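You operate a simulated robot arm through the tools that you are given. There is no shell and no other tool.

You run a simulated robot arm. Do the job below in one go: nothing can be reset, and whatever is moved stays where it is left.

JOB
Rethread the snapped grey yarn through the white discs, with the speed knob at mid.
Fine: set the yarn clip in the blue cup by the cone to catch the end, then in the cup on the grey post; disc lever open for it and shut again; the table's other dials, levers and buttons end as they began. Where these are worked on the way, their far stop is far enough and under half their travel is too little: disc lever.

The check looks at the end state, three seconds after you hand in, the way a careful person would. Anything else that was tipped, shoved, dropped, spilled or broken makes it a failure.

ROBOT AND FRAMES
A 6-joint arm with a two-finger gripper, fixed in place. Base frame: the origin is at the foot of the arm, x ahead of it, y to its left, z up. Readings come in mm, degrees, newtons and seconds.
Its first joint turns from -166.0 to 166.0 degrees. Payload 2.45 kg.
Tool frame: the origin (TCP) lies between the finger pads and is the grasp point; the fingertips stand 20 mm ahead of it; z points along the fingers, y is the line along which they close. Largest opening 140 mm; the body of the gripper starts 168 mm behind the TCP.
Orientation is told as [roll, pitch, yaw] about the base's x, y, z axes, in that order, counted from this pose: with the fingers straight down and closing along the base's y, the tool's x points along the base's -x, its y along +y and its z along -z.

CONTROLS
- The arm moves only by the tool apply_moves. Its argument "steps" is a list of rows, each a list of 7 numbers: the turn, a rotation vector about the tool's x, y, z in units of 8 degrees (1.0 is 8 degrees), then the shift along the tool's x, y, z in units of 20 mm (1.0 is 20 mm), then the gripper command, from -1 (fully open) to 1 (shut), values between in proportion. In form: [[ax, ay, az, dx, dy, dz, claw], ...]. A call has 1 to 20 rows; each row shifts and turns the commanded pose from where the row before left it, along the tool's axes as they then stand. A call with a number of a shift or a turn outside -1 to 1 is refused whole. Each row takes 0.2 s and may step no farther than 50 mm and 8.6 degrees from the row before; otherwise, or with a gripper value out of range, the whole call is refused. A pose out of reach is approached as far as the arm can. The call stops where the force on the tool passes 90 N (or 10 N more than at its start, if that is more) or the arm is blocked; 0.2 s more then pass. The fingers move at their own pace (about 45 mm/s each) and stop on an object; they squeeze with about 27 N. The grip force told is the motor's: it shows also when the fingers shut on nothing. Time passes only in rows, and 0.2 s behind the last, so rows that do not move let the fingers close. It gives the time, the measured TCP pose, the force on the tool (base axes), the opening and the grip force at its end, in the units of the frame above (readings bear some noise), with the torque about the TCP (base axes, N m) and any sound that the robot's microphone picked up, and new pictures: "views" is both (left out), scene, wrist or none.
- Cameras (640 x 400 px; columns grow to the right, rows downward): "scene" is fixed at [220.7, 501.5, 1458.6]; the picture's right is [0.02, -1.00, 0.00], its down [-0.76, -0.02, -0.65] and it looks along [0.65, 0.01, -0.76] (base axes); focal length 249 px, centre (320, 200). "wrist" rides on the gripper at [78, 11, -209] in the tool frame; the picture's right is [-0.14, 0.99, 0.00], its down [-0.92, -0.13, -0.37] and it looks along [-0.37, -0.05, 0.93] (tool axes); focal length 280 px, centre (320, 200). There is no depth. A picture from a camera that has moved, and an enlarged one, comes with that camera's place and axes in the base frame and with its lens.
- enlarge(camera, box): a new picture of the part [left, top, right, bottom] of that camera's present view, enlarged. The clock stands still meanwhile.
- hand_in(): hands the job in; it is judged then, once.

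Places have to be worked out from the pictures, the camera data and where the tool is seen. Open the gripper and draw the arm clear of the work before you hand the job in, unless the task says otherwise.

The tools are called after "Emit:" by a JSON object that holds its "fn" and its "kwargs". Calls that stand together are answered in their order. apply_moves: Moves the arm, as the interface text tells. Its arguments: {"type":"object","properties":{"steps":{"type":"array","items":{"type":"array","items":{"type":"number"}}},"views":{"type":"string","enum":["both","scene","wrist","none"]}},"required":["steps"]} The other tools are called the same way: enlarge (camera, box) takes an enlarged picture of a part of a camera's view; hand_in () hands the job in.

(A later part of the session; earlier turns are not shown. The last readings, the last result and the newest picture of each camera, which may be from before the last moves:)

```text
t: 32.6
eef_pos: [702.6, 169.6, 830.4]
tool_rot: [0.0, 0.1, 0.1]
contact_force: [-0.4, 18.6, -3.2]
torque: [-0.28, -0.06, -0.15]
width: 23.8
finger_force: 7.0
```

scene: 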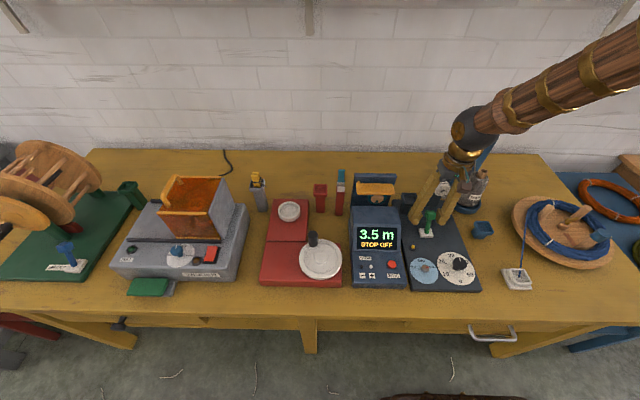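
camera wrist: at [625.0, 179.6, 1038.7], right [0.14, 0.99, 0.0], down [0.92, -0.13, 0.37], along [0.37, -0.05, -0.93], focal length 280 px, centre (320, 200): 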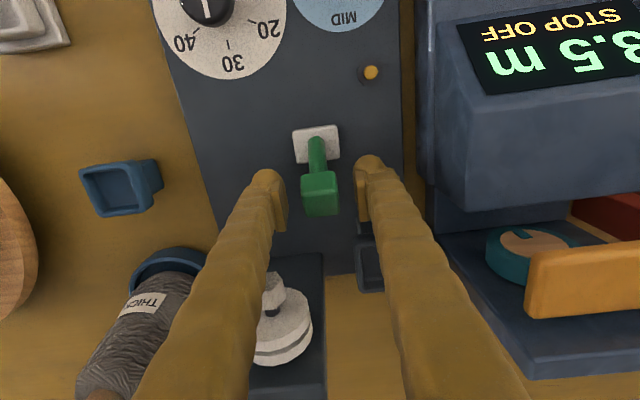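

Emit:
{"fn": "apply_moves", "kwargs": {"steps": [[0, 0, 0, 0, 0.05, 0, 0.8], [0, 0, 0, 0.315, 0, -0.095, 0.8], [0, 0, 0, 0.315, 0, -0.07, 0.8], [0, 0, 0, 0, 0, 0, 0.8]], "views": "scene"}}

Emit:
{"fn": "enlarge", "kwargs": {"camera": "scene", "box": [395, 160, 495, 245]}}

Emit:
{"fn": "enlarge", "kwargs": {"camera": "wrist", "box": [220, 120, 420, 260]}}

```text
t: 33.6
eef_pos: [690.5, 170.1, 833.9]
tool_rot: [0.0, 0.0, 0.0]
contact_force: [3.5, 15.6, 2.4]
torque: [-0.2, -0.06, -0.13]
width: 22.9
finger_force: 6.8
```

scene: 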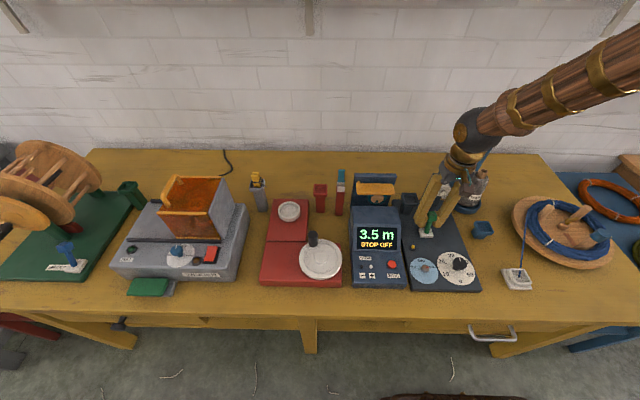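

```text
4.71 times, centred on (445, 202) of scene
camera zoom: at [220.7, 501.5, 1458.6], right [0.02, -1.0, 0.0], down [-0.76, -0.02, -0.65], along [0.65, 0.01, -0.76], focal length 1172 px, centre (-268, 188)
```

zoom: 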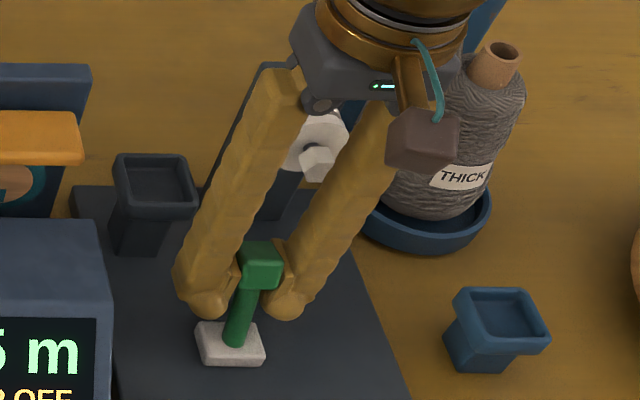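

```text
2.86 times, centred on (320, 190) of wrist
camera zoom: at [612.5, 180.8, 1042.5], right [0.14, 0.99, 0.0], down [0.92, -0.13, 0.37], along [0.37, -0.05, -0.93], focal length 801 px, centre (320, 229)
```

zoom: 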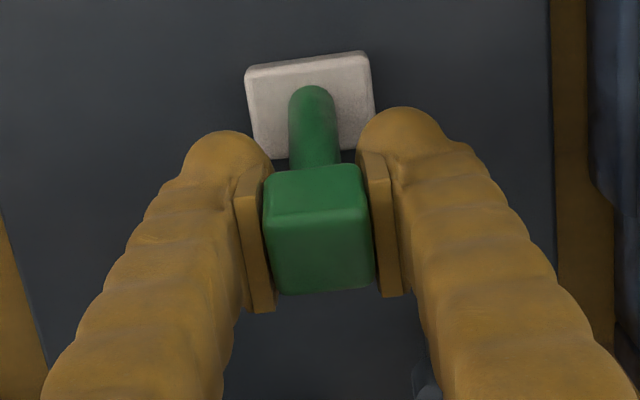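

The lever follows the gripper with little force. I continue the arc toward −x.

Emit:
{"fn": "apply_moves", "kwargs": {"steps": [[0, 0, 0, 0.315, 0, -0.04, 0.8], [0, 0, 0, 0.315, 0, -0.015, 0.8], [0, 0, 0, 0.315, 0, 0.015, 0.8], [0, 0, 0, 0.315, 0, 0.04, 0.8], [0, 0, 0, 0, 0, 0, 0.8]], "views": "scene"}}

Emit:
{"fn": "enlarge", "kwargs": {"camera": "scene", "box": [395, 160, 495, 245]}}

Emit:
{"fn": "enlarge", "kwargs": {"camera": "wrist", "box": [200, 120, 440, 280]}}

```text
t: 34.8
eef_pos: [665.5, 168.8, 833.3]
tool_rot: [0.0, 0.0, 0.1]
contact_force: [4.0, 15.0, -1.7]
torque: [-0.28, -0.11, 0.05]
width: 22.6
finger_force: 6.0
```

scene: 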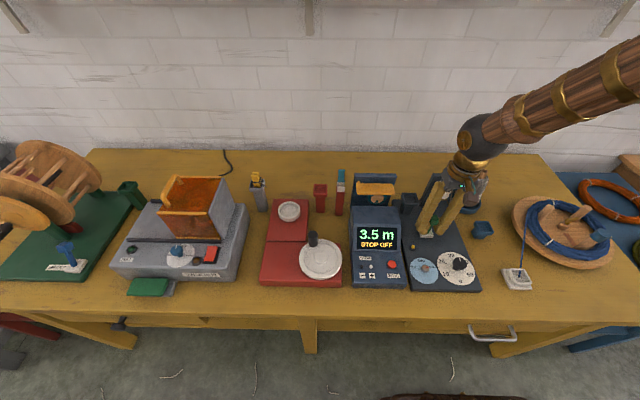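

```text
4.71 times, centred on (445, 202) of scene
camera zoom: at [220.7, 501.5, 1458.6], right [0.02, -1.0, 0.0], down [-0.76, -0.02, -0.65], along [0.65, 0.01, -0.76], focal length 1172 px, centre (-268, 188)
```

zoom: 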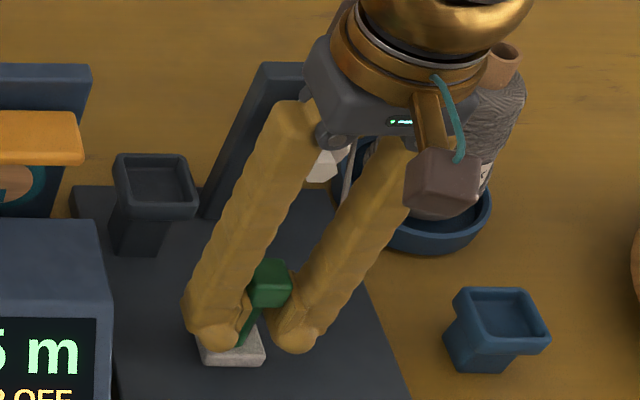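

```text
2.50 times, centred on (320, 200) of wrist
camera zoom: at [587.1, 180.8, 1042.3], right [0.14, 0.99, 0.0], down [0.92, -0.13, 0.37], along [0.36, -0.05, -0.93], focal length 701 px, centre (320, 200)
```

zoom: 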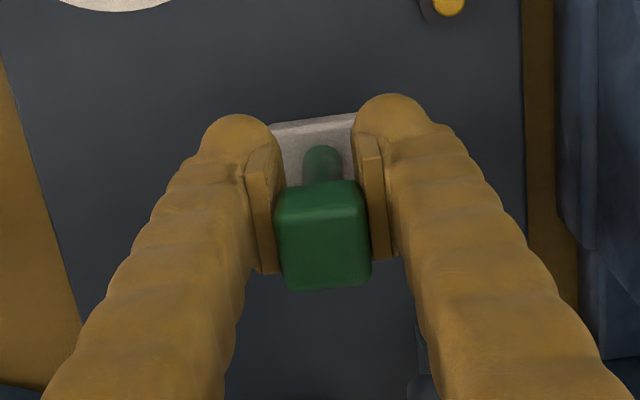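

Still free-moving; continue the arc until a stop shows.

Emit:
{"fn": "apply_moves", "kwargs": {"steps": [[0, 0, 0, 0.31, 0, 0.07, 0.8], [0, 0, 0, 0.3, 0, 0.095, 0.8], [0, 0, 0, 0.29, 0, 0.12, 0.8], [0, 0, 0, 0, 0, 0, 0.8]], "views": "scene"}}

Emit:
{"fn": "enlarge", "kwargs": {"camera": "scene", "box": [395, 160, 495, 245]}}

Emit:
{"fn": "enlarge", "kwargs": {"camera": "wrist", "box": [200, 120, 440, 280]}}

```text
t: 35.8
eef_pos: [647.5, 170.3, 830.8]
tool_rot: [-0.1, -0.2, 0.1]
contact_force: [15.1, 7.6, 10.2]
torque: [-0.15, -0.77, 0.01]
width: 21.6
finger_force: 45.1
```

scene: 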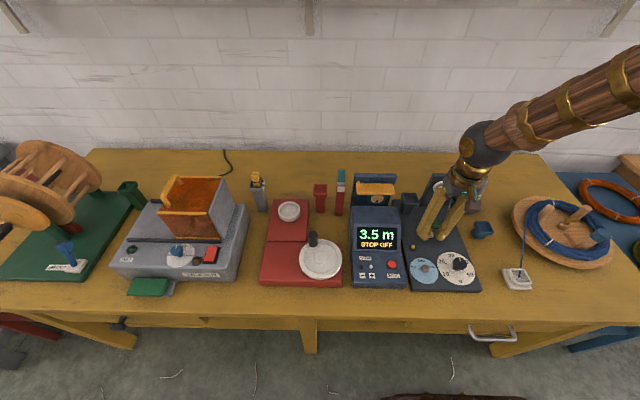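

```text
4.71 times, centred on (445, 202) of scene
camera zoom: at [220.7, 501.5, 1458.6], right [0.02, -1.0, 0.0], down [-0.76, -0.02, -0.65], along [0.65, 0.01, -0.76], focal length 1172 px, centre (-268, 188)
```

zoom: 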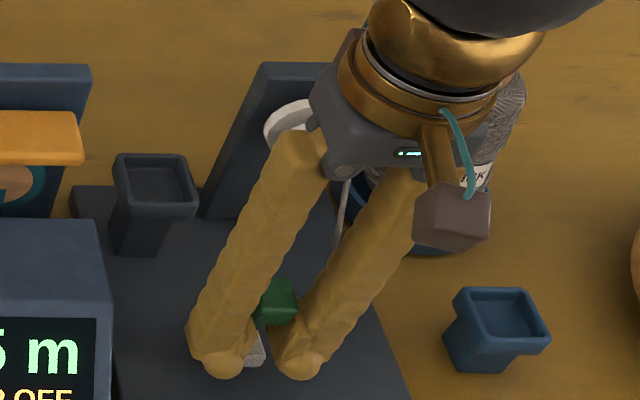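

```text
2.50 times, centred on (320, 200) of wrist
camera zoom: at [569.6, 180.9, 1037.6], right [0.14, 0.99, 0.0], down [0.92, -0.13, 0.37], along [0.37, -0.05, -0.93], focal length 701 px, centre (320, 200)
```

zoom: 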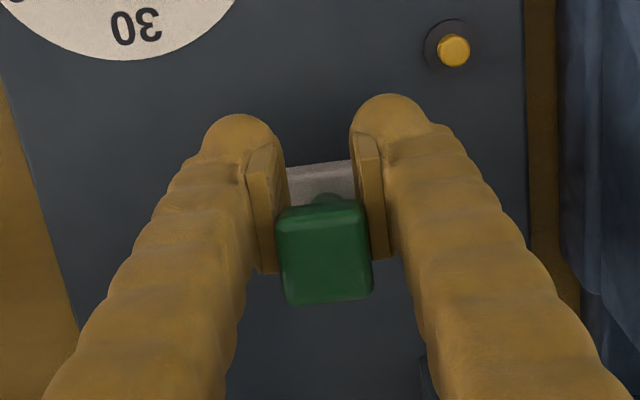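

The handle has lagged in the pads and is slipping out toward +x. I release, and check where the lever stays and how the discs look.

Emit:
{"fn": "apply_moves", "kwargs": {"steps": [[0, 0, 0, 0, 0, 0, 0.4], [0, 0, 0, 0, 0, 0, 0.2], [0, 0, 0, 0.5, 0, -0.5, 0.2], [0, 0, 0, 1, 0, -1, 0.2], [0, 0, 0, 1, 0, -1, 0.2], [0, 0, 0, 1, 0, -1, 0.2], [0, 0, 0, 0, 0, 0, 0.2]], "views": "scene"}}

Emit:
{"fn": "enlarge", "kwargs": {"camera": "scene", "box": [395, 160, 495, 245]}}

Emit:
{"fn": "enlarge", "kwargs": {"camera": "wrist", "box": [200, 120, 440, 280]}}

```text
t: 37.4
eef_pos: [577.7, 170.0, 899.1]
tool_rot: [0.0, 0.0, 0.1]
contact_force: [-0.1, -0.3, -0.6]
torque: [0.01, -0.02, 0.0]
width: 56.2
finger_force: 0.0
```

scene: 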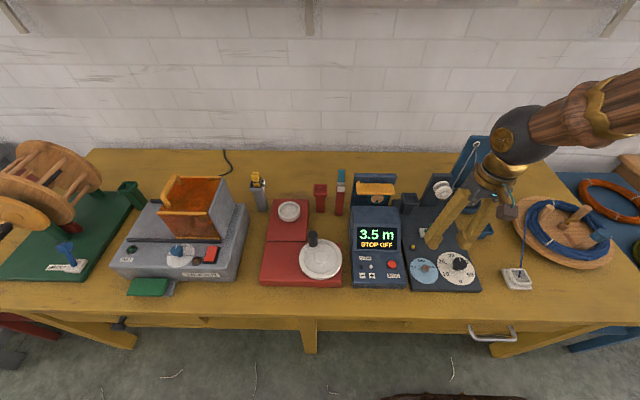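

```text
4.71 times, centred on (445, 202) of scene
camera zoom: at [220.7, 501.5, 1458.6], right [0.02, -1.0, 0.0], down [-0.76, -0.02, -0.65], along [0.65, 0.01, -0.76], focal length 1172 px, centre (-268, 188)
```

zoom: 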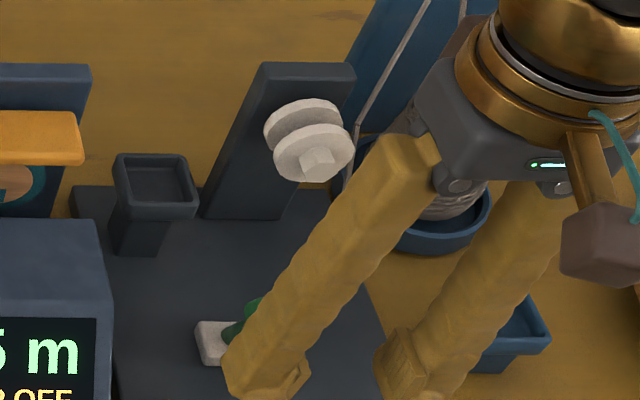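

```text
2.50 times, centred on (320, 200) of wrist
camera zoom: at [499.1, 181.1, 1107.4], right [0.14, 0.99, 0.0], down [0.92, -0.13, 0.37], along [0.37, -0.05, -0.93], focal length 701 px, centre (320, 200)
```

zoom: 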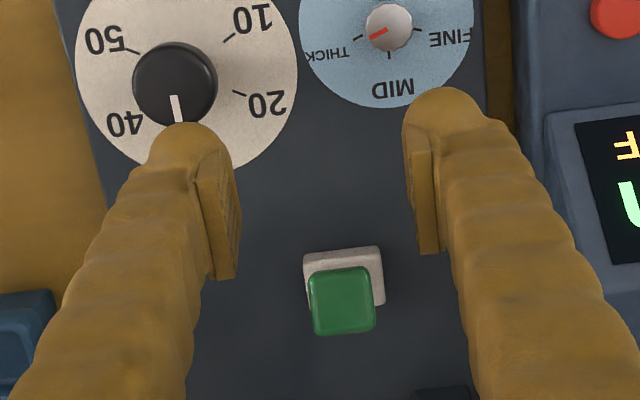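

The front disc has moved out: the disc gap is now wide open. I move aside to see the lever's position clearly.

Emit:
{"fn": "apply_moves", "kwargs": {"steps": [[0, 0, 0, 0, -1, -1, 0.2], [0, 0, 0, 0, -1, -1, 0.2], [0, 0, 0, 0, -1, -1, 0.2], [0, 0, 0, 0, -1, -1, 0.2], [0, 0, 0, 0, -1, 0, -0.2], [0, 0, 0, 0, -1, 0, -0.2], [0, 0, 0, 0, -1, 0, -0.2], [0, 0, 0, 0, -1, 0, -0.2], [0, 0, 0, 0, -1, 0, -0.2], [0, 0, 0, 0, 0, 0, -0.2]], "views": "wrist"}}

Emit:
{"fn": "enlarge", "kwargs": {"camera": "scene", "box": [395, 160, 495, 245]}}

Emit:
{"fn": "enlarge", "kwargs": {"camera": "wrist", "box": [320, 150, 500, 280]}}

```text
t: 39.6
eef_pos: [577.3, -10.9, 979.8]
tool_rot: [0.0, 0.1, 0.1]
contact_force: [-0.2, 1.0, 0.2]
torque: [0.0, 0.02, 0.01]
width: 83.8
finger_force: 0.1
camera wrist: at [499.4, 0.6, 1187.3], right [0.14, 0.99, 0.0], down [0.92, -0.13, 0.37], along [0.37, -0.05, -0.93], focal length 280 px, centre (320, 200)
```

wrist: 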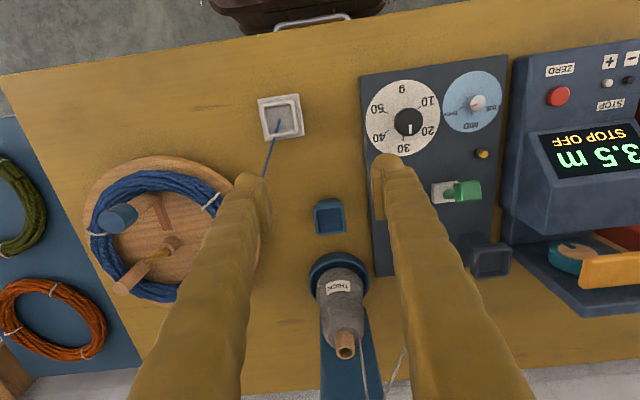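

```text
4.71 times, centred on (445, 202) of scene
camera zoom: at [220.7, 501.5, 1458.6], right [0.02, -1.0, 0.0], down [-0.76, -0.02, -0.65], along [0.65, 0.01, -0.76], focal length 1172 px, centre (-268, 188)
```

zoom: 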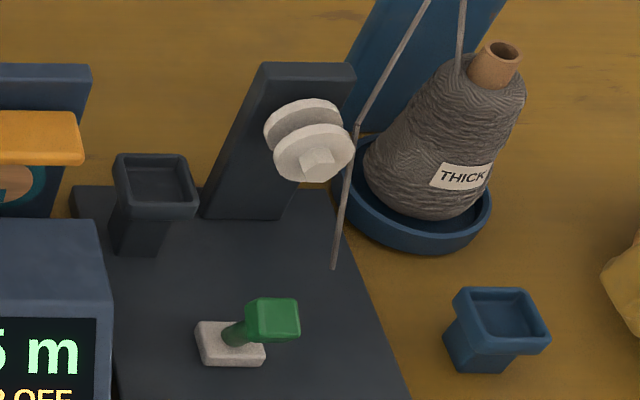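

```text
3.08 times, centred on (410, 215) of wrist
camera zoom: at [499.4, 0.6, 1187.3], right [0.14, 0.99, 0.0], down [0.92, -0.13, 0.37], along [0.37, -0.05, -0.93], focal length 863 px, centre (43, 154)
```

zoom: 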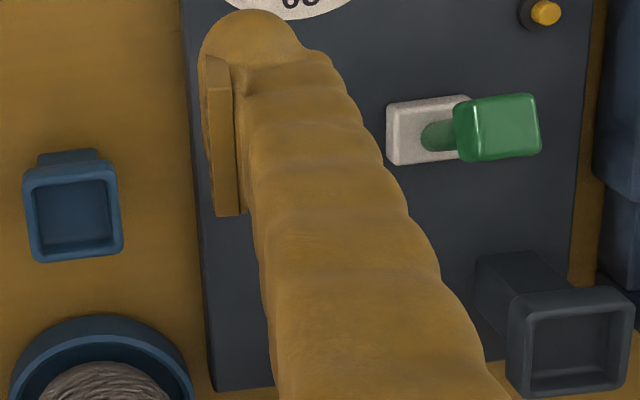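

The lever handle now sits at (648,171,848), mirrored about its pivot from where it began, and the discs are open. Now I head for the clip at the grey post.

Emit:
{"fn": "apply_moves", "kwargs": {"steps": [[0, 0, 0, -0.215, 0.936, -0.066, -0.2], [0, 0, 0, -0.215, 0.936, -0.066, -0.2], [0, 0, 0, -0.215, 0.936, -0.066, -0.2], [0, 0, 0, -0.215, 0.936, -0.066, -0.2], [0, 0, 0, -0.215, 0.936, -0.066, -0.2], [0, 0, 0, -0.215, 0.936, -0.066, -0.2], [0, 0, 0, -0.215, 0.936, -0.066, -0.2], [0, 0, 0, -0.215, 0.936, -0.066, -0.2], [0, 0, 0, -0.215, 0.936, -0.066, -0.2], [0, 0, 0, -0.215, 0.936, -0.066, -0.2], [0, 0, 0, -0.215, 0.936, -0.066, -0.2], [0, 0, 0, -0.215, 0.936, -0.066, -0.2], [0, 0, 0, -0.215, 0.936, -0.066, -0.2], [0, 0, 0, -0.215, 0.936, -0.066, -0.2], [0, 0, 0, -0.215, 0.936, -0.066, -0.2], [0, 0, 0, -0.215, 0.936, -0.066, -0.2], [0, 0, 0, -0.215, 0.936, -0.066, -0.2], [0, 0, 0, -0.215, 0.936, -0.066, -0.2], [0, 0, 0, -0.215, 0.936, -0.066, -0.2]], "views": "none"}}

Emit:
{"fn": "apply_moves", "kwargs": {"steps": [[0, 0, 0, -0.215, 0.936, -0.066, -0.2], [0, 0, 0, -0.215, 0.936, -0.066, -0.2], [0, 0, 0, -0.215, 0.936, -0.066, -0.2], [0, 0, 0, -0.215, 0.936, -0.066, -0.2], [0, 0, 0, -0.215, 0.936, -0.066, -0.2], [0, 0, 0, -0.215, 0.936, -0.066, -0.2], [0, 0, 0, -0.215, 0.936, -0.066, -0.2], [0, 0, 0, -0.215, 0.936, -0.066, -0.2], [0, 0, 0, -0.215, 0.936, -0.066, -0.2], [0, 0, 0, -0.215, 0.936, -0.066, -0.2], [0, 0, 0, -0.215, 0.936, -0.066, -0.2], [0, 0, 0, -0.215, 0.936, -0.066, -0.2], [0, 0, 0, -0.215, 0.936, -0.066, -0.2], [0, 0, 0, -0.215, 0.936, -0.066, -0.2], [0, 0, 0, -0.215, 0.936, -0.066, -0.2], [0, 0, 0, -0.215, 0.936, -0.066, -0.2], [0, 0, 0, -0.215, 0.936, -0.066, -0.2], [0, 0, 0, -0.215, 0.936, -0.066, -0.2], [0, 0, 0, -0.215, 0.936, -0.066, -0.2], [0, 0, 0, 0, 0, 0, -0.2]]}}

Emit:
{"fn": "enlarge", "kwargs": {"camera": "wrist", "box": [260, 120, 400, 220]}}

Emit:
{"fn": "enlarge", "kwargs": {"camera": "scene", "box": [225, 150, 305, 220]}}

```text
t: 43.6
eef_pos: [659.1, 346.8, 1004.1]
tool_rot: [0.0, 0.0, 0.0]
contact_force: [0.3, -0.4, 0.2]
torque: [-0.02, -0.01, -0.01]
width: 83.6
finger_force: 0.1
```

```text
t: 47.8
eef_pos: [739.8, 700.0, 1028.1]
tool_rot: [0.0, 0.0, 0.1]
contact_force: [0.2, -0.1, 0.1]
torque: [0.0, -0.01, 0.0]
width: 84.2
finger_force: 0.1
camera wrist: at [662.5, 711.3, 1236.3], right [0.14, 0.99, 0.0], down [0.92, -0.13, 0.37], along [0.37, -0.05, -0.93], focal length 280 px, centre (320, 200)
```

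scene: 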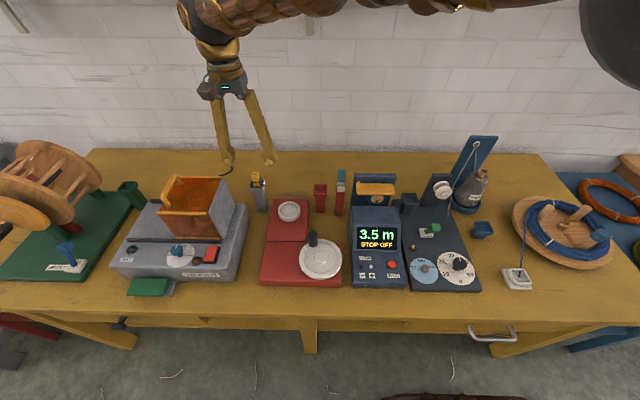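
wrist: 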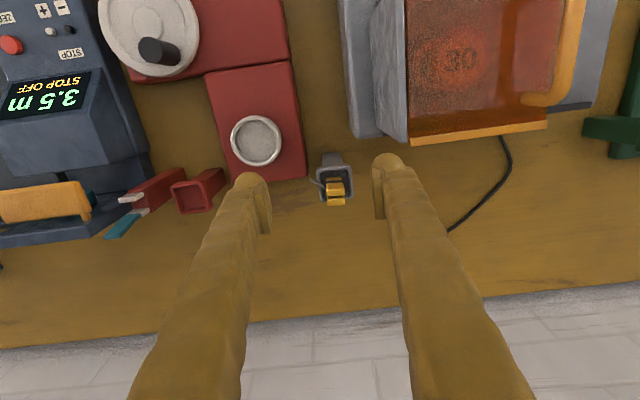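

```text
4.00 times, centred on (330, 170) of wrist
camera zoom: at [662.5, 711.3, 1236.3], right [0.14, 0.99, 0.0], down [0.92, -0.13, 0.37], along [0.37, -0.05, -0.93], focal length 1122 px, centre (280, 320)
```

zoom: 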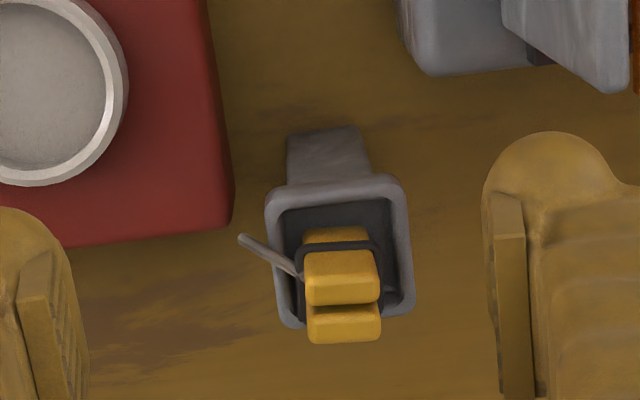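

```text
5.71 times, centred on (265, 185) of scene
camera zoom: at [220.7, 501.5, 1458.6], right [0.02, -1.0, 0.0], down [-0.76, -0.02, -0.65], along [0.65, 0.01, -0.76], focal length 1424 px, centre (634, 286)
```

zoom: 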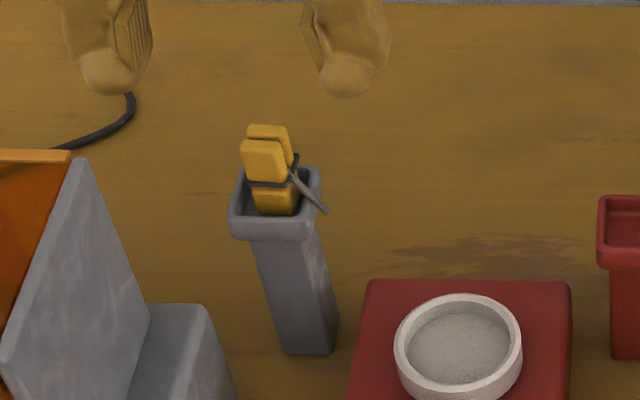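

The clip is at about (786,713), aligned with the base axes. I approach above it to test reach there, with a moderately open grip.

Emit:
{"fn": "apply_moves", "kwargs": {"steps": [[0, 0, 0, -0.575, 0.1625, 0.85, 0.1], [0, 0, 0, -0.575, 0.1625, 0.85, 0.1], [0, 0, 0, -0.575, 0.1625, 0.85, 0.1], [0, 0, 0, -0.575, 0.1625, 0.85, 0.1], [0, 0, 0, 0, 0, 0, 0.1]]}}

Emit:
{"fn": "enlarge", "kwargs": {"camera": "wrist", "box": [260, 140, 400, 240]}}

Emit:
{"fn": "enlarge", "kwargs": {"camera": "scene", "box": [225, 150, 305, 220]}}

```text
t: 49.0
eef_pos: [785.1, 714.0, 959.3]
tool_rot: [0.0, 0.0, 0.2]
contact_force: [0.9, -0.2, -0.5]
torque: [-0.02, -0.01, -0.01]
width: 63.0
finger_force: 0.0
camera wrist: at [709.1, 724.7, 1168.8], right [0.14, 0.99, 0.0], down [0.92, -0.13, 0.37], along [0.36, -0.05, -0.93], focal length 280 px, centre (320, 200)
```

scene: 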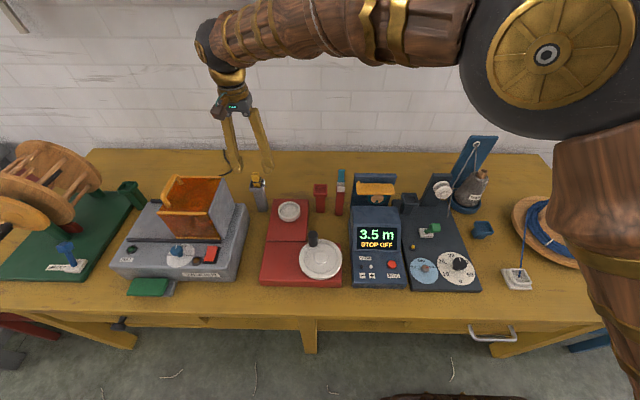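
wrist: 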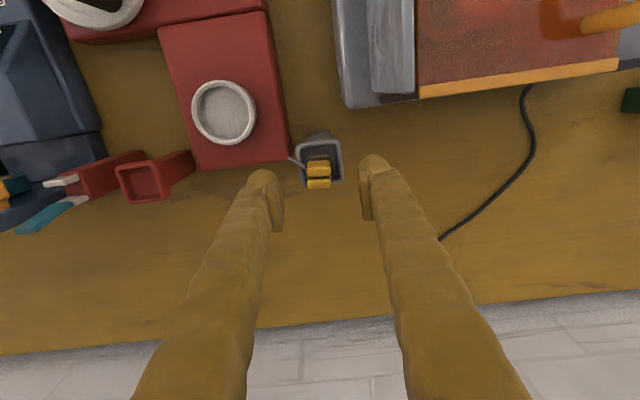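

```text
4.00 times, centred on (330, 190) of wrist
camera zoom: at [709.1, 724.7, 1168.8], right [0.14, 0.99, 0.0], down [0.92, -0.13, 0.37], along [0.36, -0.05, -0.93], focal length 1122 px, centre (280, 240)
```

zoom: 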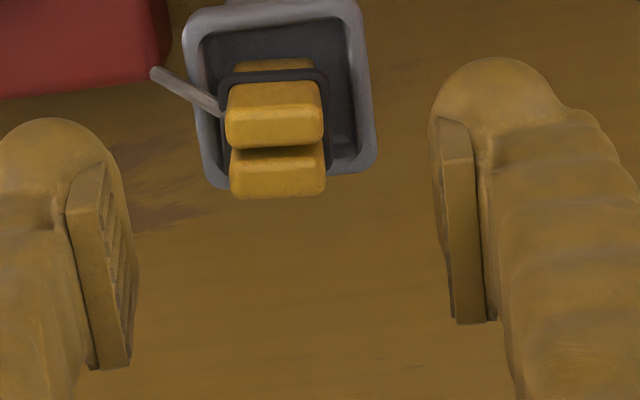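

```text
5.71 times, centred on (265, 185) of scene
camera zoom: at [220.7, 501.5, 1458.6], right [0.02, -1.0, 0.0], down [-0.76, -0.02, -0.65], along [0.65, 0.01, -0.76], focal length 1424 px, centre (634, 286)
```

zoom: 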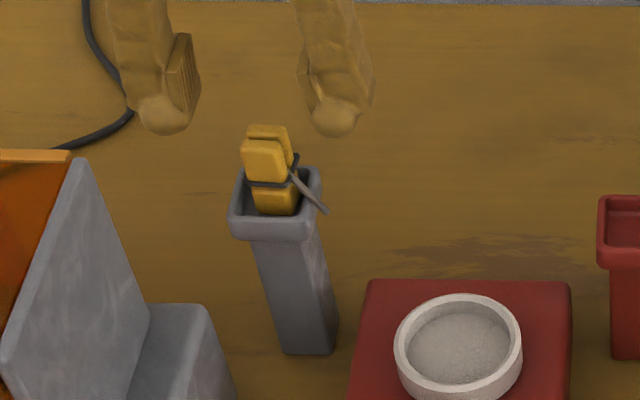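

Reach is good and the clip is centred. I descend to TCP z≈902 (fingertips above the cup rim) and close on the clip.

Emit:
{"fn": "apply_moves", "kwargs": {"steps": [[0, 0, 0, 0, 0, 0.95, 0.1], [0, 0, 0, 0, 0, 0.95, 0.1], [0, 0, 0, 0, 0, 0.95, 0.1], [0, 0, 0, 0, 0, 0, 0.1]]}}

Emit:
{"fn": "enlarge", "kwargs": {"camera": "wrist", "box": [250, 140, 390, 240]}}

Emit:
{"fn": "enlarge", "kwargs": {"camera": "scene", "box": [225, 150, 305, 220]}}

```text
t: 50.0
eef_pos: [785.8, 713.4, 902.7]
tool_rot: [0.0, 0.0, 0.2]
contact_force: [0.2, -0.9, -0.5]
torque: [-0.01, 0.01, 0.0]
width: 63.1
finger_force: 0.0
camera wrist: at [708.2, 724.9, 1111.4], right [0.14, 0.99, 0.0], down [0.92, -0.13, 0.37], along [0.37, -0.05, -0.93], focal length 280 px, centre (320, 200)
```

scene: 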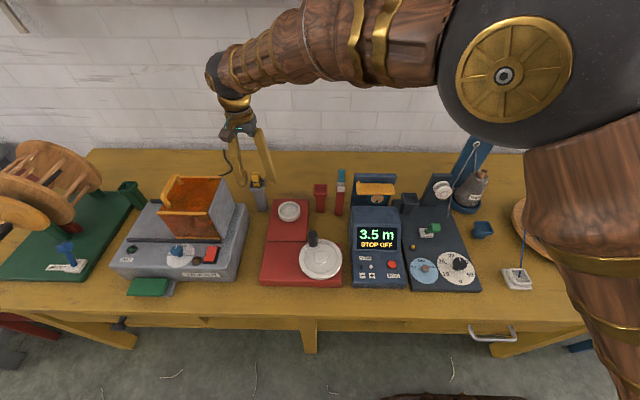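
wrist: 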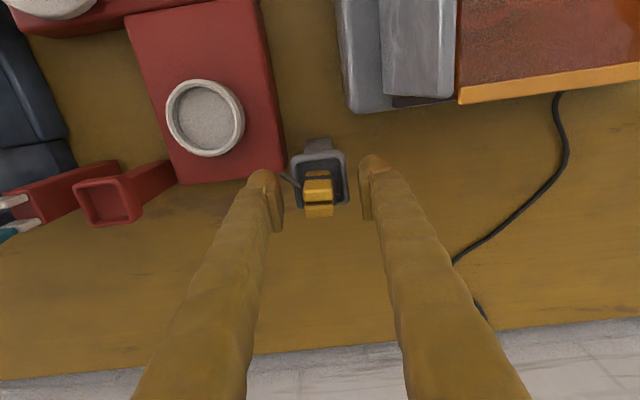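

```text
4.00 times, centred on (320, 190) of wrist
camera zoom: at [708.2, 724.9, 1111.4], right [0.14, 0.99, 0.0], down [0.92, -0.13, 0.37], along [0.37, -0.05, -0.93], focal length 1122 px, centre (320, 240)
```

zoom: 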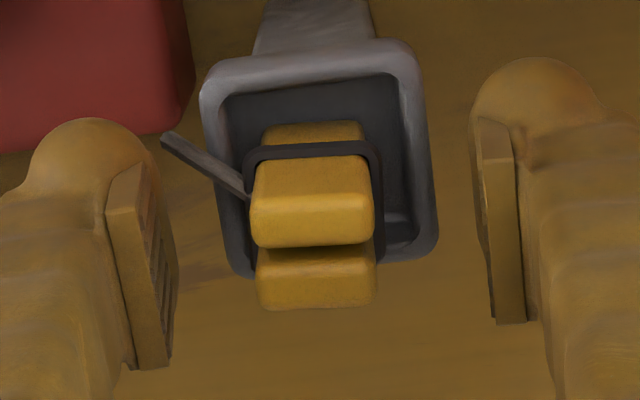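

```text
5.71 times, centred on (265, 185) of scene
camera zoom: at [220.7, 501.5, 1458.6], right [0.02, -1.0, 0.0], down [-0.76, -0.02, -0.65], along [0.65, 0.01, -0.76], focal length 1424 px, centre (634, 286)
```

zoom: 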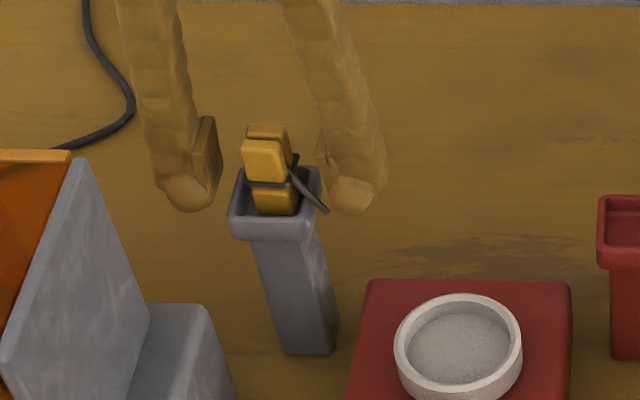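

Emit:
{"fn": "apply_moves", "kwargs": {"steps": [[0, 0, 0, 0, -0.07, 0, 0.3], [0, 0, 0, 0, 0, 0, 0.6], [0, 0, 0, 0, 0, 0, 0.9], [0, 0, 0, 0, 0, 0, 1], [0, 0, 0, 0, 0, 0, 1]], "views": "wrist"}}

Emit:
{"fn": "enlarge", "kwargs": {"camera": "wrist", "box": [250, 140, 390, 240]}}

Emit:
{"fn": "enlarge", "kwargs": {"camera": "scene", "box": [225, 150, 305, 220]}}

```text
t: 51.2
eef_pos: [786.8, 715.0, 903.2]
tool_rot: [0.1, -0.1, 0.1]
contact_force: [11.6, 51.0, -5.6]
torque: [0.68, -0.1, 0.17]
width: 44.1
finger_force: 39.1
camera wrist: at [707.7, 725.2, 1111.5], right [0.14, 0.99, 0.0], down [0.92, -0.13, 0.37], along [0.37, -0.05, -0.93], focal length 280 px, centre (320, 200)
```

wrist: 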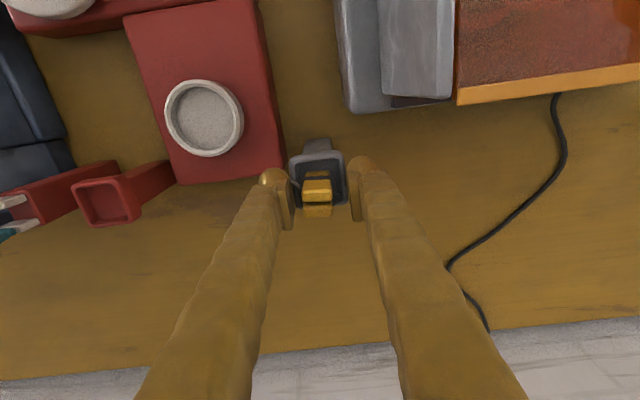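

```text
4.00 times, centred on (320, 190) of wrist
camera zoom: at [707.7, 725.2, 1111.5], right [0.14, 0.99, 0.0], down [0.92, -0.13, 0.37], along [0.37, -0.05, -0.93], focal length 1122 px, centre (320, 240)
```

zoom: 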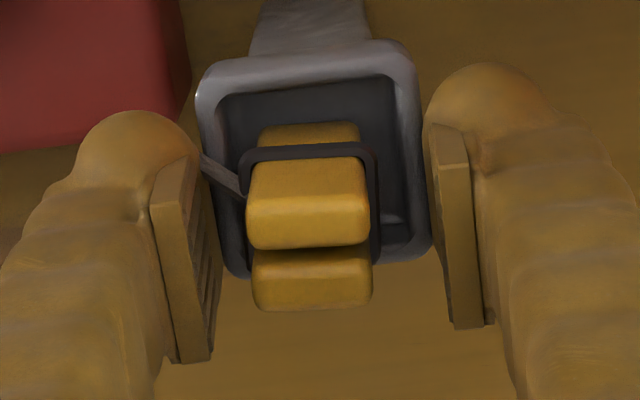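

```text
5.71 times, centred on (265, 185) of scene
camera zoom: at [220.7, 501.5, 1458.6], right [0.02, -1.0, 0.0], down [-0.76, -0.02, -0.65], along [0.65, 0.01, -0.76], focal length 1424 px, centre (634, 286)
```

zoom: 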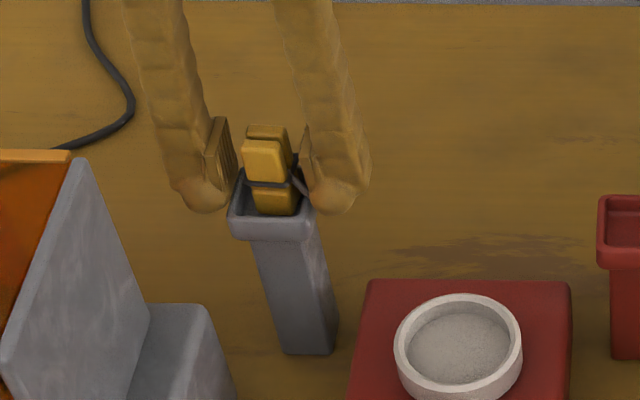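

The fingers stopped at 44 mm — they're on the cup rim, so the rim is higher than I judged. I open, rise 25 mm, and try again.

Emit:
{"fn": "apply_moves", "kwargs": {"steps": [[0, 0, 0, 0, 0, 0, 0.3], [0, 0, 0, 0, 0, 0, 0.1], [0, 0, 0, 0, 0, 0, 0.1], [0, 0, 0, 0, 0, -0.65, 0.1], [0, 0, 0, 0, 0, -0.65, 0.1], [0, 0, 0, 0, 0, 0, 0.1]], "views": "wrist"}}

Emit:
{"fn": "enlarge", "kwargs": {"camera": "wrist", "box": [250, 120, 390, 220]}}

Emit:
{"fn": "enlarge", "kwargs": {"camera": "scene", "box": [235, 155, 285, 215]}}

```text
t: 52.6
eef_pos: [786.7, 713.0, 929.1]
tool_rot: [0.0, 0.0, 0.1]
contact_force: [-0.2, 0.1, -0.8]
torque: [-0.03, 0.02, 0.0]
width: 63.2
finger_force: 0.1
camera wrist: at [708.6, 722.9, 1137.2], right [0.14, 0.99, 0.0], down [0.92, -0.13, 0.37], along [0.37, -0.05, -0.93], focal length 280 px, centre (320, 200)
```

wrist: 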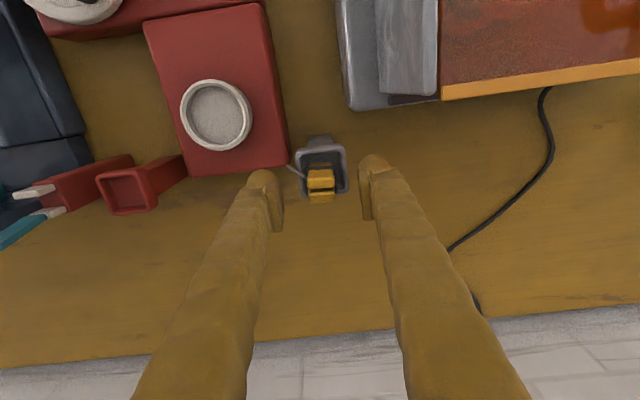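

```text
4.00 times, centred on (320, 170) of wrist
camera zoom: at [708.6, 722.9, 1137.2], right [0.14, 0.99, 0.0], down [0.92, -0.13, 0.37], along [0.37, -0.05, -0.93], focal length 1122 px, centre (320, 320)
```

zoom: 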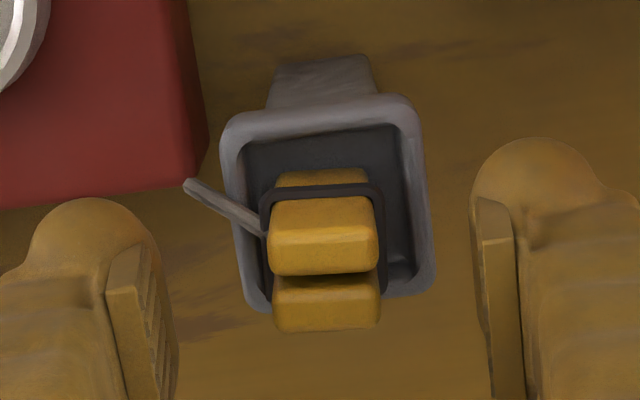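

```text
6.67 times, centred on (260, 185) of scene
camera zoom: at [220.7, 501.5, 1458.6], right [0.02, -1.0, 0.0], down [-0.76, -0.02, -0.65], along [0.65, 0.01, -0.76], focal length 1661 px, centre (720, 300)
```

zoom: 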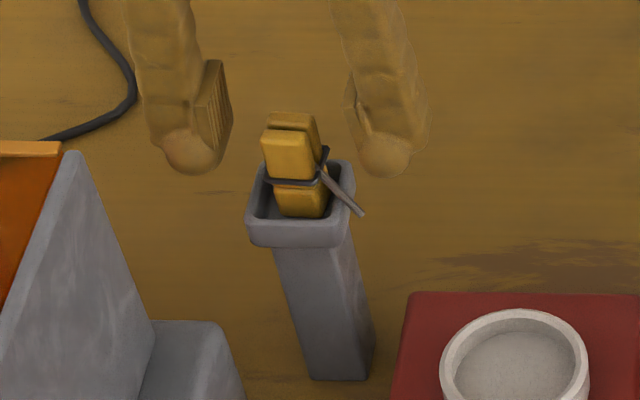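

Lowering slightly to TCP z≈916 (tips ~12 mm above the rim) and closing on the clip.

Emit:
{"fn": "apply_moves", "kwargs": {"steps": [[0, 0, 0, 0, 0, 0.62, 0.1], [0, 0, 0, 0, 0, 0, 0.3], [0, 0, 0, 0, 0, 0, 0.6], [0, 0, 0, 0, 0, 0, 0.8], [0, 0, 0, 0, 0, 0, 1], [0, 0, 0, 0, 0, 0, 1]], "views": "wrist"}}

Emit:
{"fn": "enlarge", "kwargs": {"camera": "wrist", "box": [250, 130, 390, 230]}}

Emit:
{"fn": "enlarge", "kwargs": {"camera": "scene", "box": [235, 155, 285, 215]}}

```text
t: 54.0
eef_pos: [785.3, 712.5, 915.7]
tool_rot: [0.0, 0.0, 0.1]
contact_force: [1.1, -0.4, 0.5]
torque: [-0.01, -0.03, 0.01]
width: 20.3
finger_force: 27.2
camera wrist: at [708.3, 723.2, 1124.7], right [0.14, 0.99, 0.0], down [0.92, -0.13, 0.37], along [0.37, -0.05, -0.93], focal length 280 px, centre (320, 200)
```

wrist: 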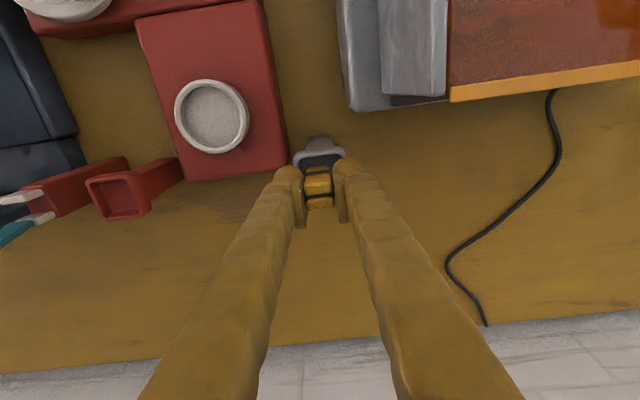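

```text
4.00 times, centred on (320, 180) of wrist
camera zoom: at [708.3, 723.2, 1124.7], right [0.14, 0.99, 0.0], down [0.92, -0.13, 0.37], along [0.37, -0.05, -0.93], focal length 1122 px, centre (320, 280)
```

zoom: 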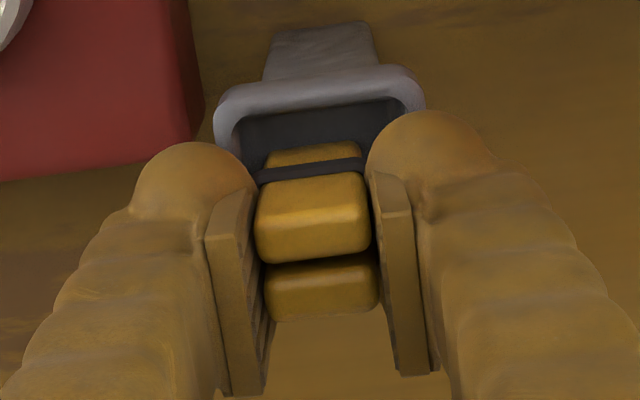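

```text
6.67 times, centred on (260, 185) of scene
camera zoom: at [220.7, 501.5, 1458.6], right [0.02, -1.0, 0.0], down [-0.76, -0.02, -0.65], along [0.65, 0.01, -0.76], focal length 1661 px, centre (720, 300)
```

zoom: 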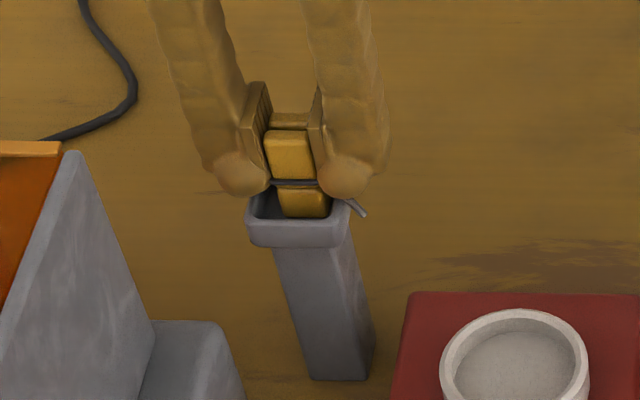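

The clip is gripped firmly (20.3 mm, 27 N). I lift it straight up; the return pose for this cup is TCP (786,713,916).

Emit:
{"fn": "apply_moves", "kwargs": {"steps": [[0, 0, 0, 0, 0, -0.5, 1], [0, 0, 0, 0, 0, -0.8, 1], [0, 0, 0, 0, 0, -1, 1], [0, 0, 0, 0, 0, -1, 1], [0, 0, 0, 0, 0, -1, 1], [0, 0, 0, 0, 0, -1, 1], [0, 0, 0, 0, 0, 0, 1]]}}

Emit:
{"fn": "enlarge", "kwargs": {"camera": "scene", "box": [225, 110, 305, 215]}}

Emit:
{"fn": "enlarge", "kwargs": {"camera": "wrist", "box": [250, 130, 390, 230]}}

```text
t: 55.6
eef_pos: [785.7, 713.8, 1022.6]
tool_rot: [0.0, 0.0, 0.1]
contact_force: [0.2, 0.4, 0.3]
torque: [-0.01, 0.02, 0.05]
width: 20.2
finger_force: 26.9
camera wrist: at [707.8, 723.2, 1231.1], right [0.14, 0.99, 0.0], down [0.92, -0.13, 0.37], along [0.36, -0.05, -0.93], focal length 280 px, centre (320, 200)
```

scene: 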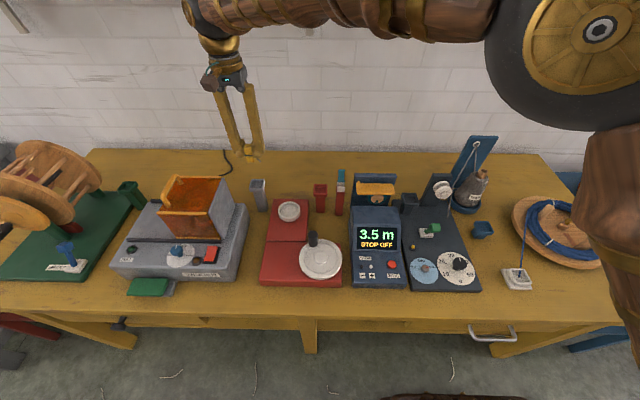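
wrist: 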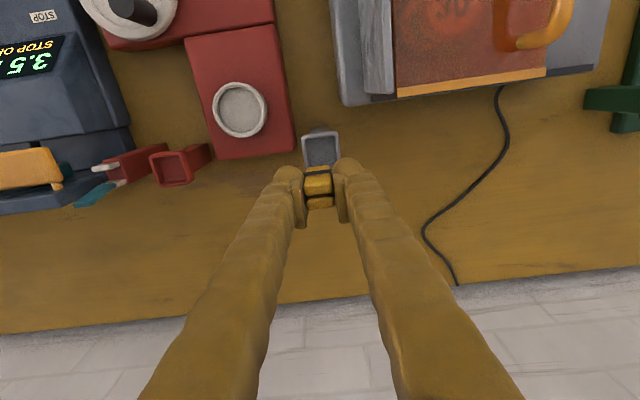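

```text
3.81 times, centred on (265, 162) of scene
camera zoom: at [220.7, 501.5, 1458.6], right [0.02, -1.0, 0.0], down [-0.76, -0.02, -0.65], along [0.65, 0.01, -0.76], focal length 949 px, centre (530, 343)
```

zoom: 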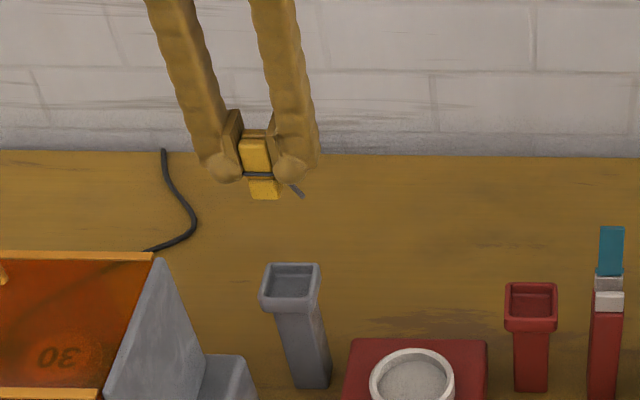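

```text
4.00 times, centred on (320, 180) of wrist
camera zoom: at [707.8, 723.2, 1231.1], right [0.14, 0.99, 0.0], down [0.92, -0.13, 0.37], along [0.36, -0.05, -0.93], focal length 1122 px, centre (320, 280)
```

zoom: 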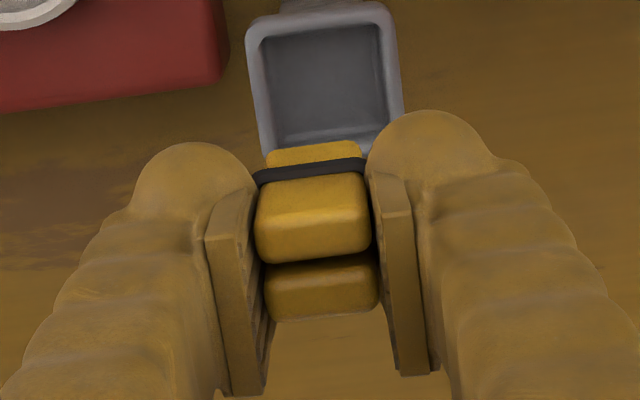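

The clip came out cleanly; it hangs about 50 mm below the TCP. I carry it at height to a viewing point in front of the blue cup.

Emit:
{"fn": "apply_moves", "kwargs": {"steps": [[0, 0, 0, 0.192, -0.938, -0.03, 1], [0, 0, 0, 0.192, -0.938, -0.03, 1], [0, 0, 0, 0.192, -0.938, -0.03, 1], [0, 0, 0, 0.192, -0.938, -0.03, 1], [0, 0, 0, 0.192, -0.938, -0.03, 1], [0, 0, 0, 0.192, -0.938, -0.03, 1], [0, 0, 0, 0.192, -0.938, -0.03, 1], [0, 0, 0, 0.192, -0.938, -0.03, 1], [0, 0, 0, 0.192, -0.938, -0.03, 1], [0, 0, 0, 0.192, -0.938, -0.03, 1], [0, 0, 0, 0.192, -0.938, -0.03, 1], [0, 0, 0, 0.192, -0.938, -0.03, 1], [0, 0, 0, 0.192, -0.938, -0.03, 1], [0, 0, 0, 0.192, -0.938, -0.03, 1], [0, 0, 0, 0.192, -0.938, -0.03, 1], [0, 0, 0, 0.192, -0.938, -0.03, 1], [0, 0, 0, 0.192, -0.938, -0.03, 1], [0, 0, 0, 0.192, -0.938, -0.03, 1], [0, 0, 0, 0.192, -0.938, -0.03, 1]], "views": "none"}}

Emit:
{"fn": "apply_moves", "kwargs": {"steps": [[0, 0, 0, 0.192, -0.938, -0.03, 1], [0, 0, 0, 0.192, -0.938, -0.03, 1], [0, 0, 0, 0.192, -0.938, -0.03, 1], [0, 0, 0, 0.192, -0.938, -0.03, 1], [0, 0, 0, 0.192, -0.938, -0.03, 1], [0, 0, 0, 0.192, -0.938, -0.03, 1], [0, 0, 0, 0.192, -0.938, -0.03, 1], [0, 0, 0, 0.192, -0.938, -0.03, 1], [0, 0, 0, 0.192, -0.938, -0.03, 1], [0, 0, 0, 0.192, -0.938, -0.03, 1], [0, 0, 0, 0.192, -0.938, -0.03, 1], [0, 0, 0, 0.192, -0.938, -0.03, 1], [0, 0, 0, 0.192, -0.938, -0.03, 1], [0, 0, 0, 0.192, -0.938, -0.03, 1], [0, 0, 0, 0.192, -0.938, -0.03, 1], [0, 0, 0, 0.192, -0.938, -0.03, 1], [0, 0, 0, 0.192, -0.938, -0.03, 1], [0, 0, 0, 0.192, -0.938, -0.03, 1], [0, 0, 0, 0.192, -0.938, -0.03, 1], [0, 0, 0, 0, 0, 0, 1]]}}

Emit:
{"fn": "enlarge", "kwargs": {"camera": "wrist", "box": [220, 110, 400, 240]}}

Emit:
{"fn": "enlarge", "kwargs": {"camera": "scene", "box": [430, 120, 530, 245]}}

```text
t: 59.6
eef_pos: [714.5, 354.7, 1034.9]
tool_rot: [0.0, 0.1, 0.0]
contact_force: [0.5, -0.3, -0.6]
torque: [0.02, -0.01, 0.03]
width: 19.9
finger_force: 27.6
```

```text
t: 63.8
eef_pos: [641.0, -2.6, 1045.6]
tool_rot: [0.1, 0.0, 0.2]
contact_force: [0.5, 0.1, -0.4]
torque: [0.01, -0.02, 0.0]
width: 20.1
finger_force: 26.5
camera wrist: at [564.7, 8.1, 1253.1], right [0.14, 0.99, 0.0], down [0.92, -0.13, 0.37], along [0.37, -0.05, -0.93], focal length 280 px, centre (320, 200)
```

scene: 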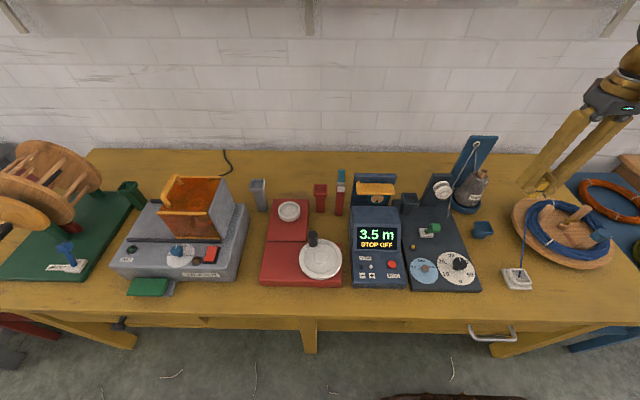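
wrist: 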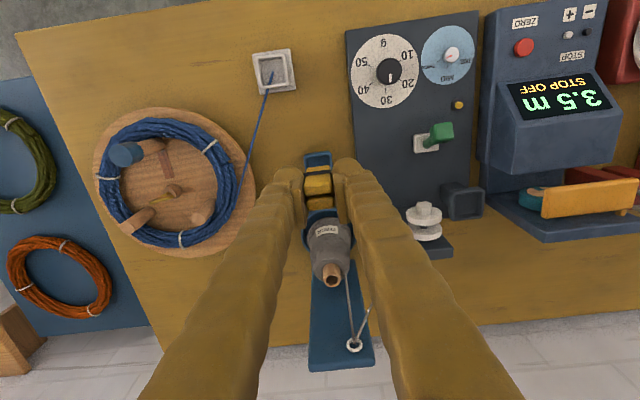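

```text
3.08 times, centred on (310, 175) of wrist
camera zoom: at [564.7, 8.1, 1253.1], right [0.14, 0.99, 0.0], down [0.92, -0.13, 0.37], along [0.37, -0.05, -0.93], focal length 863 px, centre (351, 277)
```

zoom: 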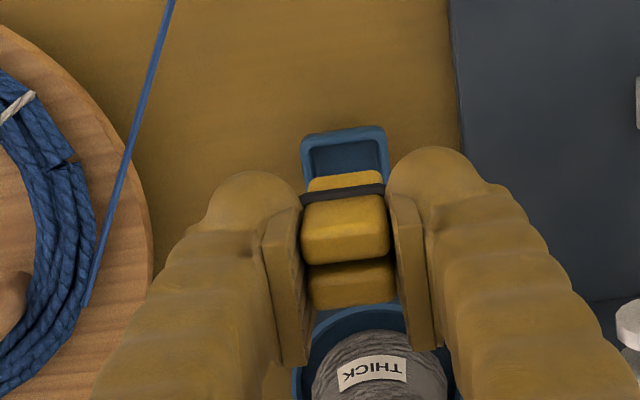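

```text
3.20 times, centred on (480, 182) of scene
camera zoom: at [220.7, 501.5, 1458.6], right [0.02, -1.0, 0.0], down [-0.76, -0.02, -0.65], along [0.65, 0.01, -0.76], focal length 797 px, centre (-192, 256)
```

zoom: 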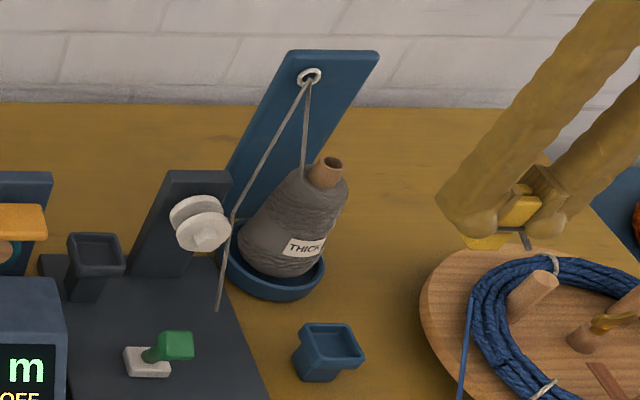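

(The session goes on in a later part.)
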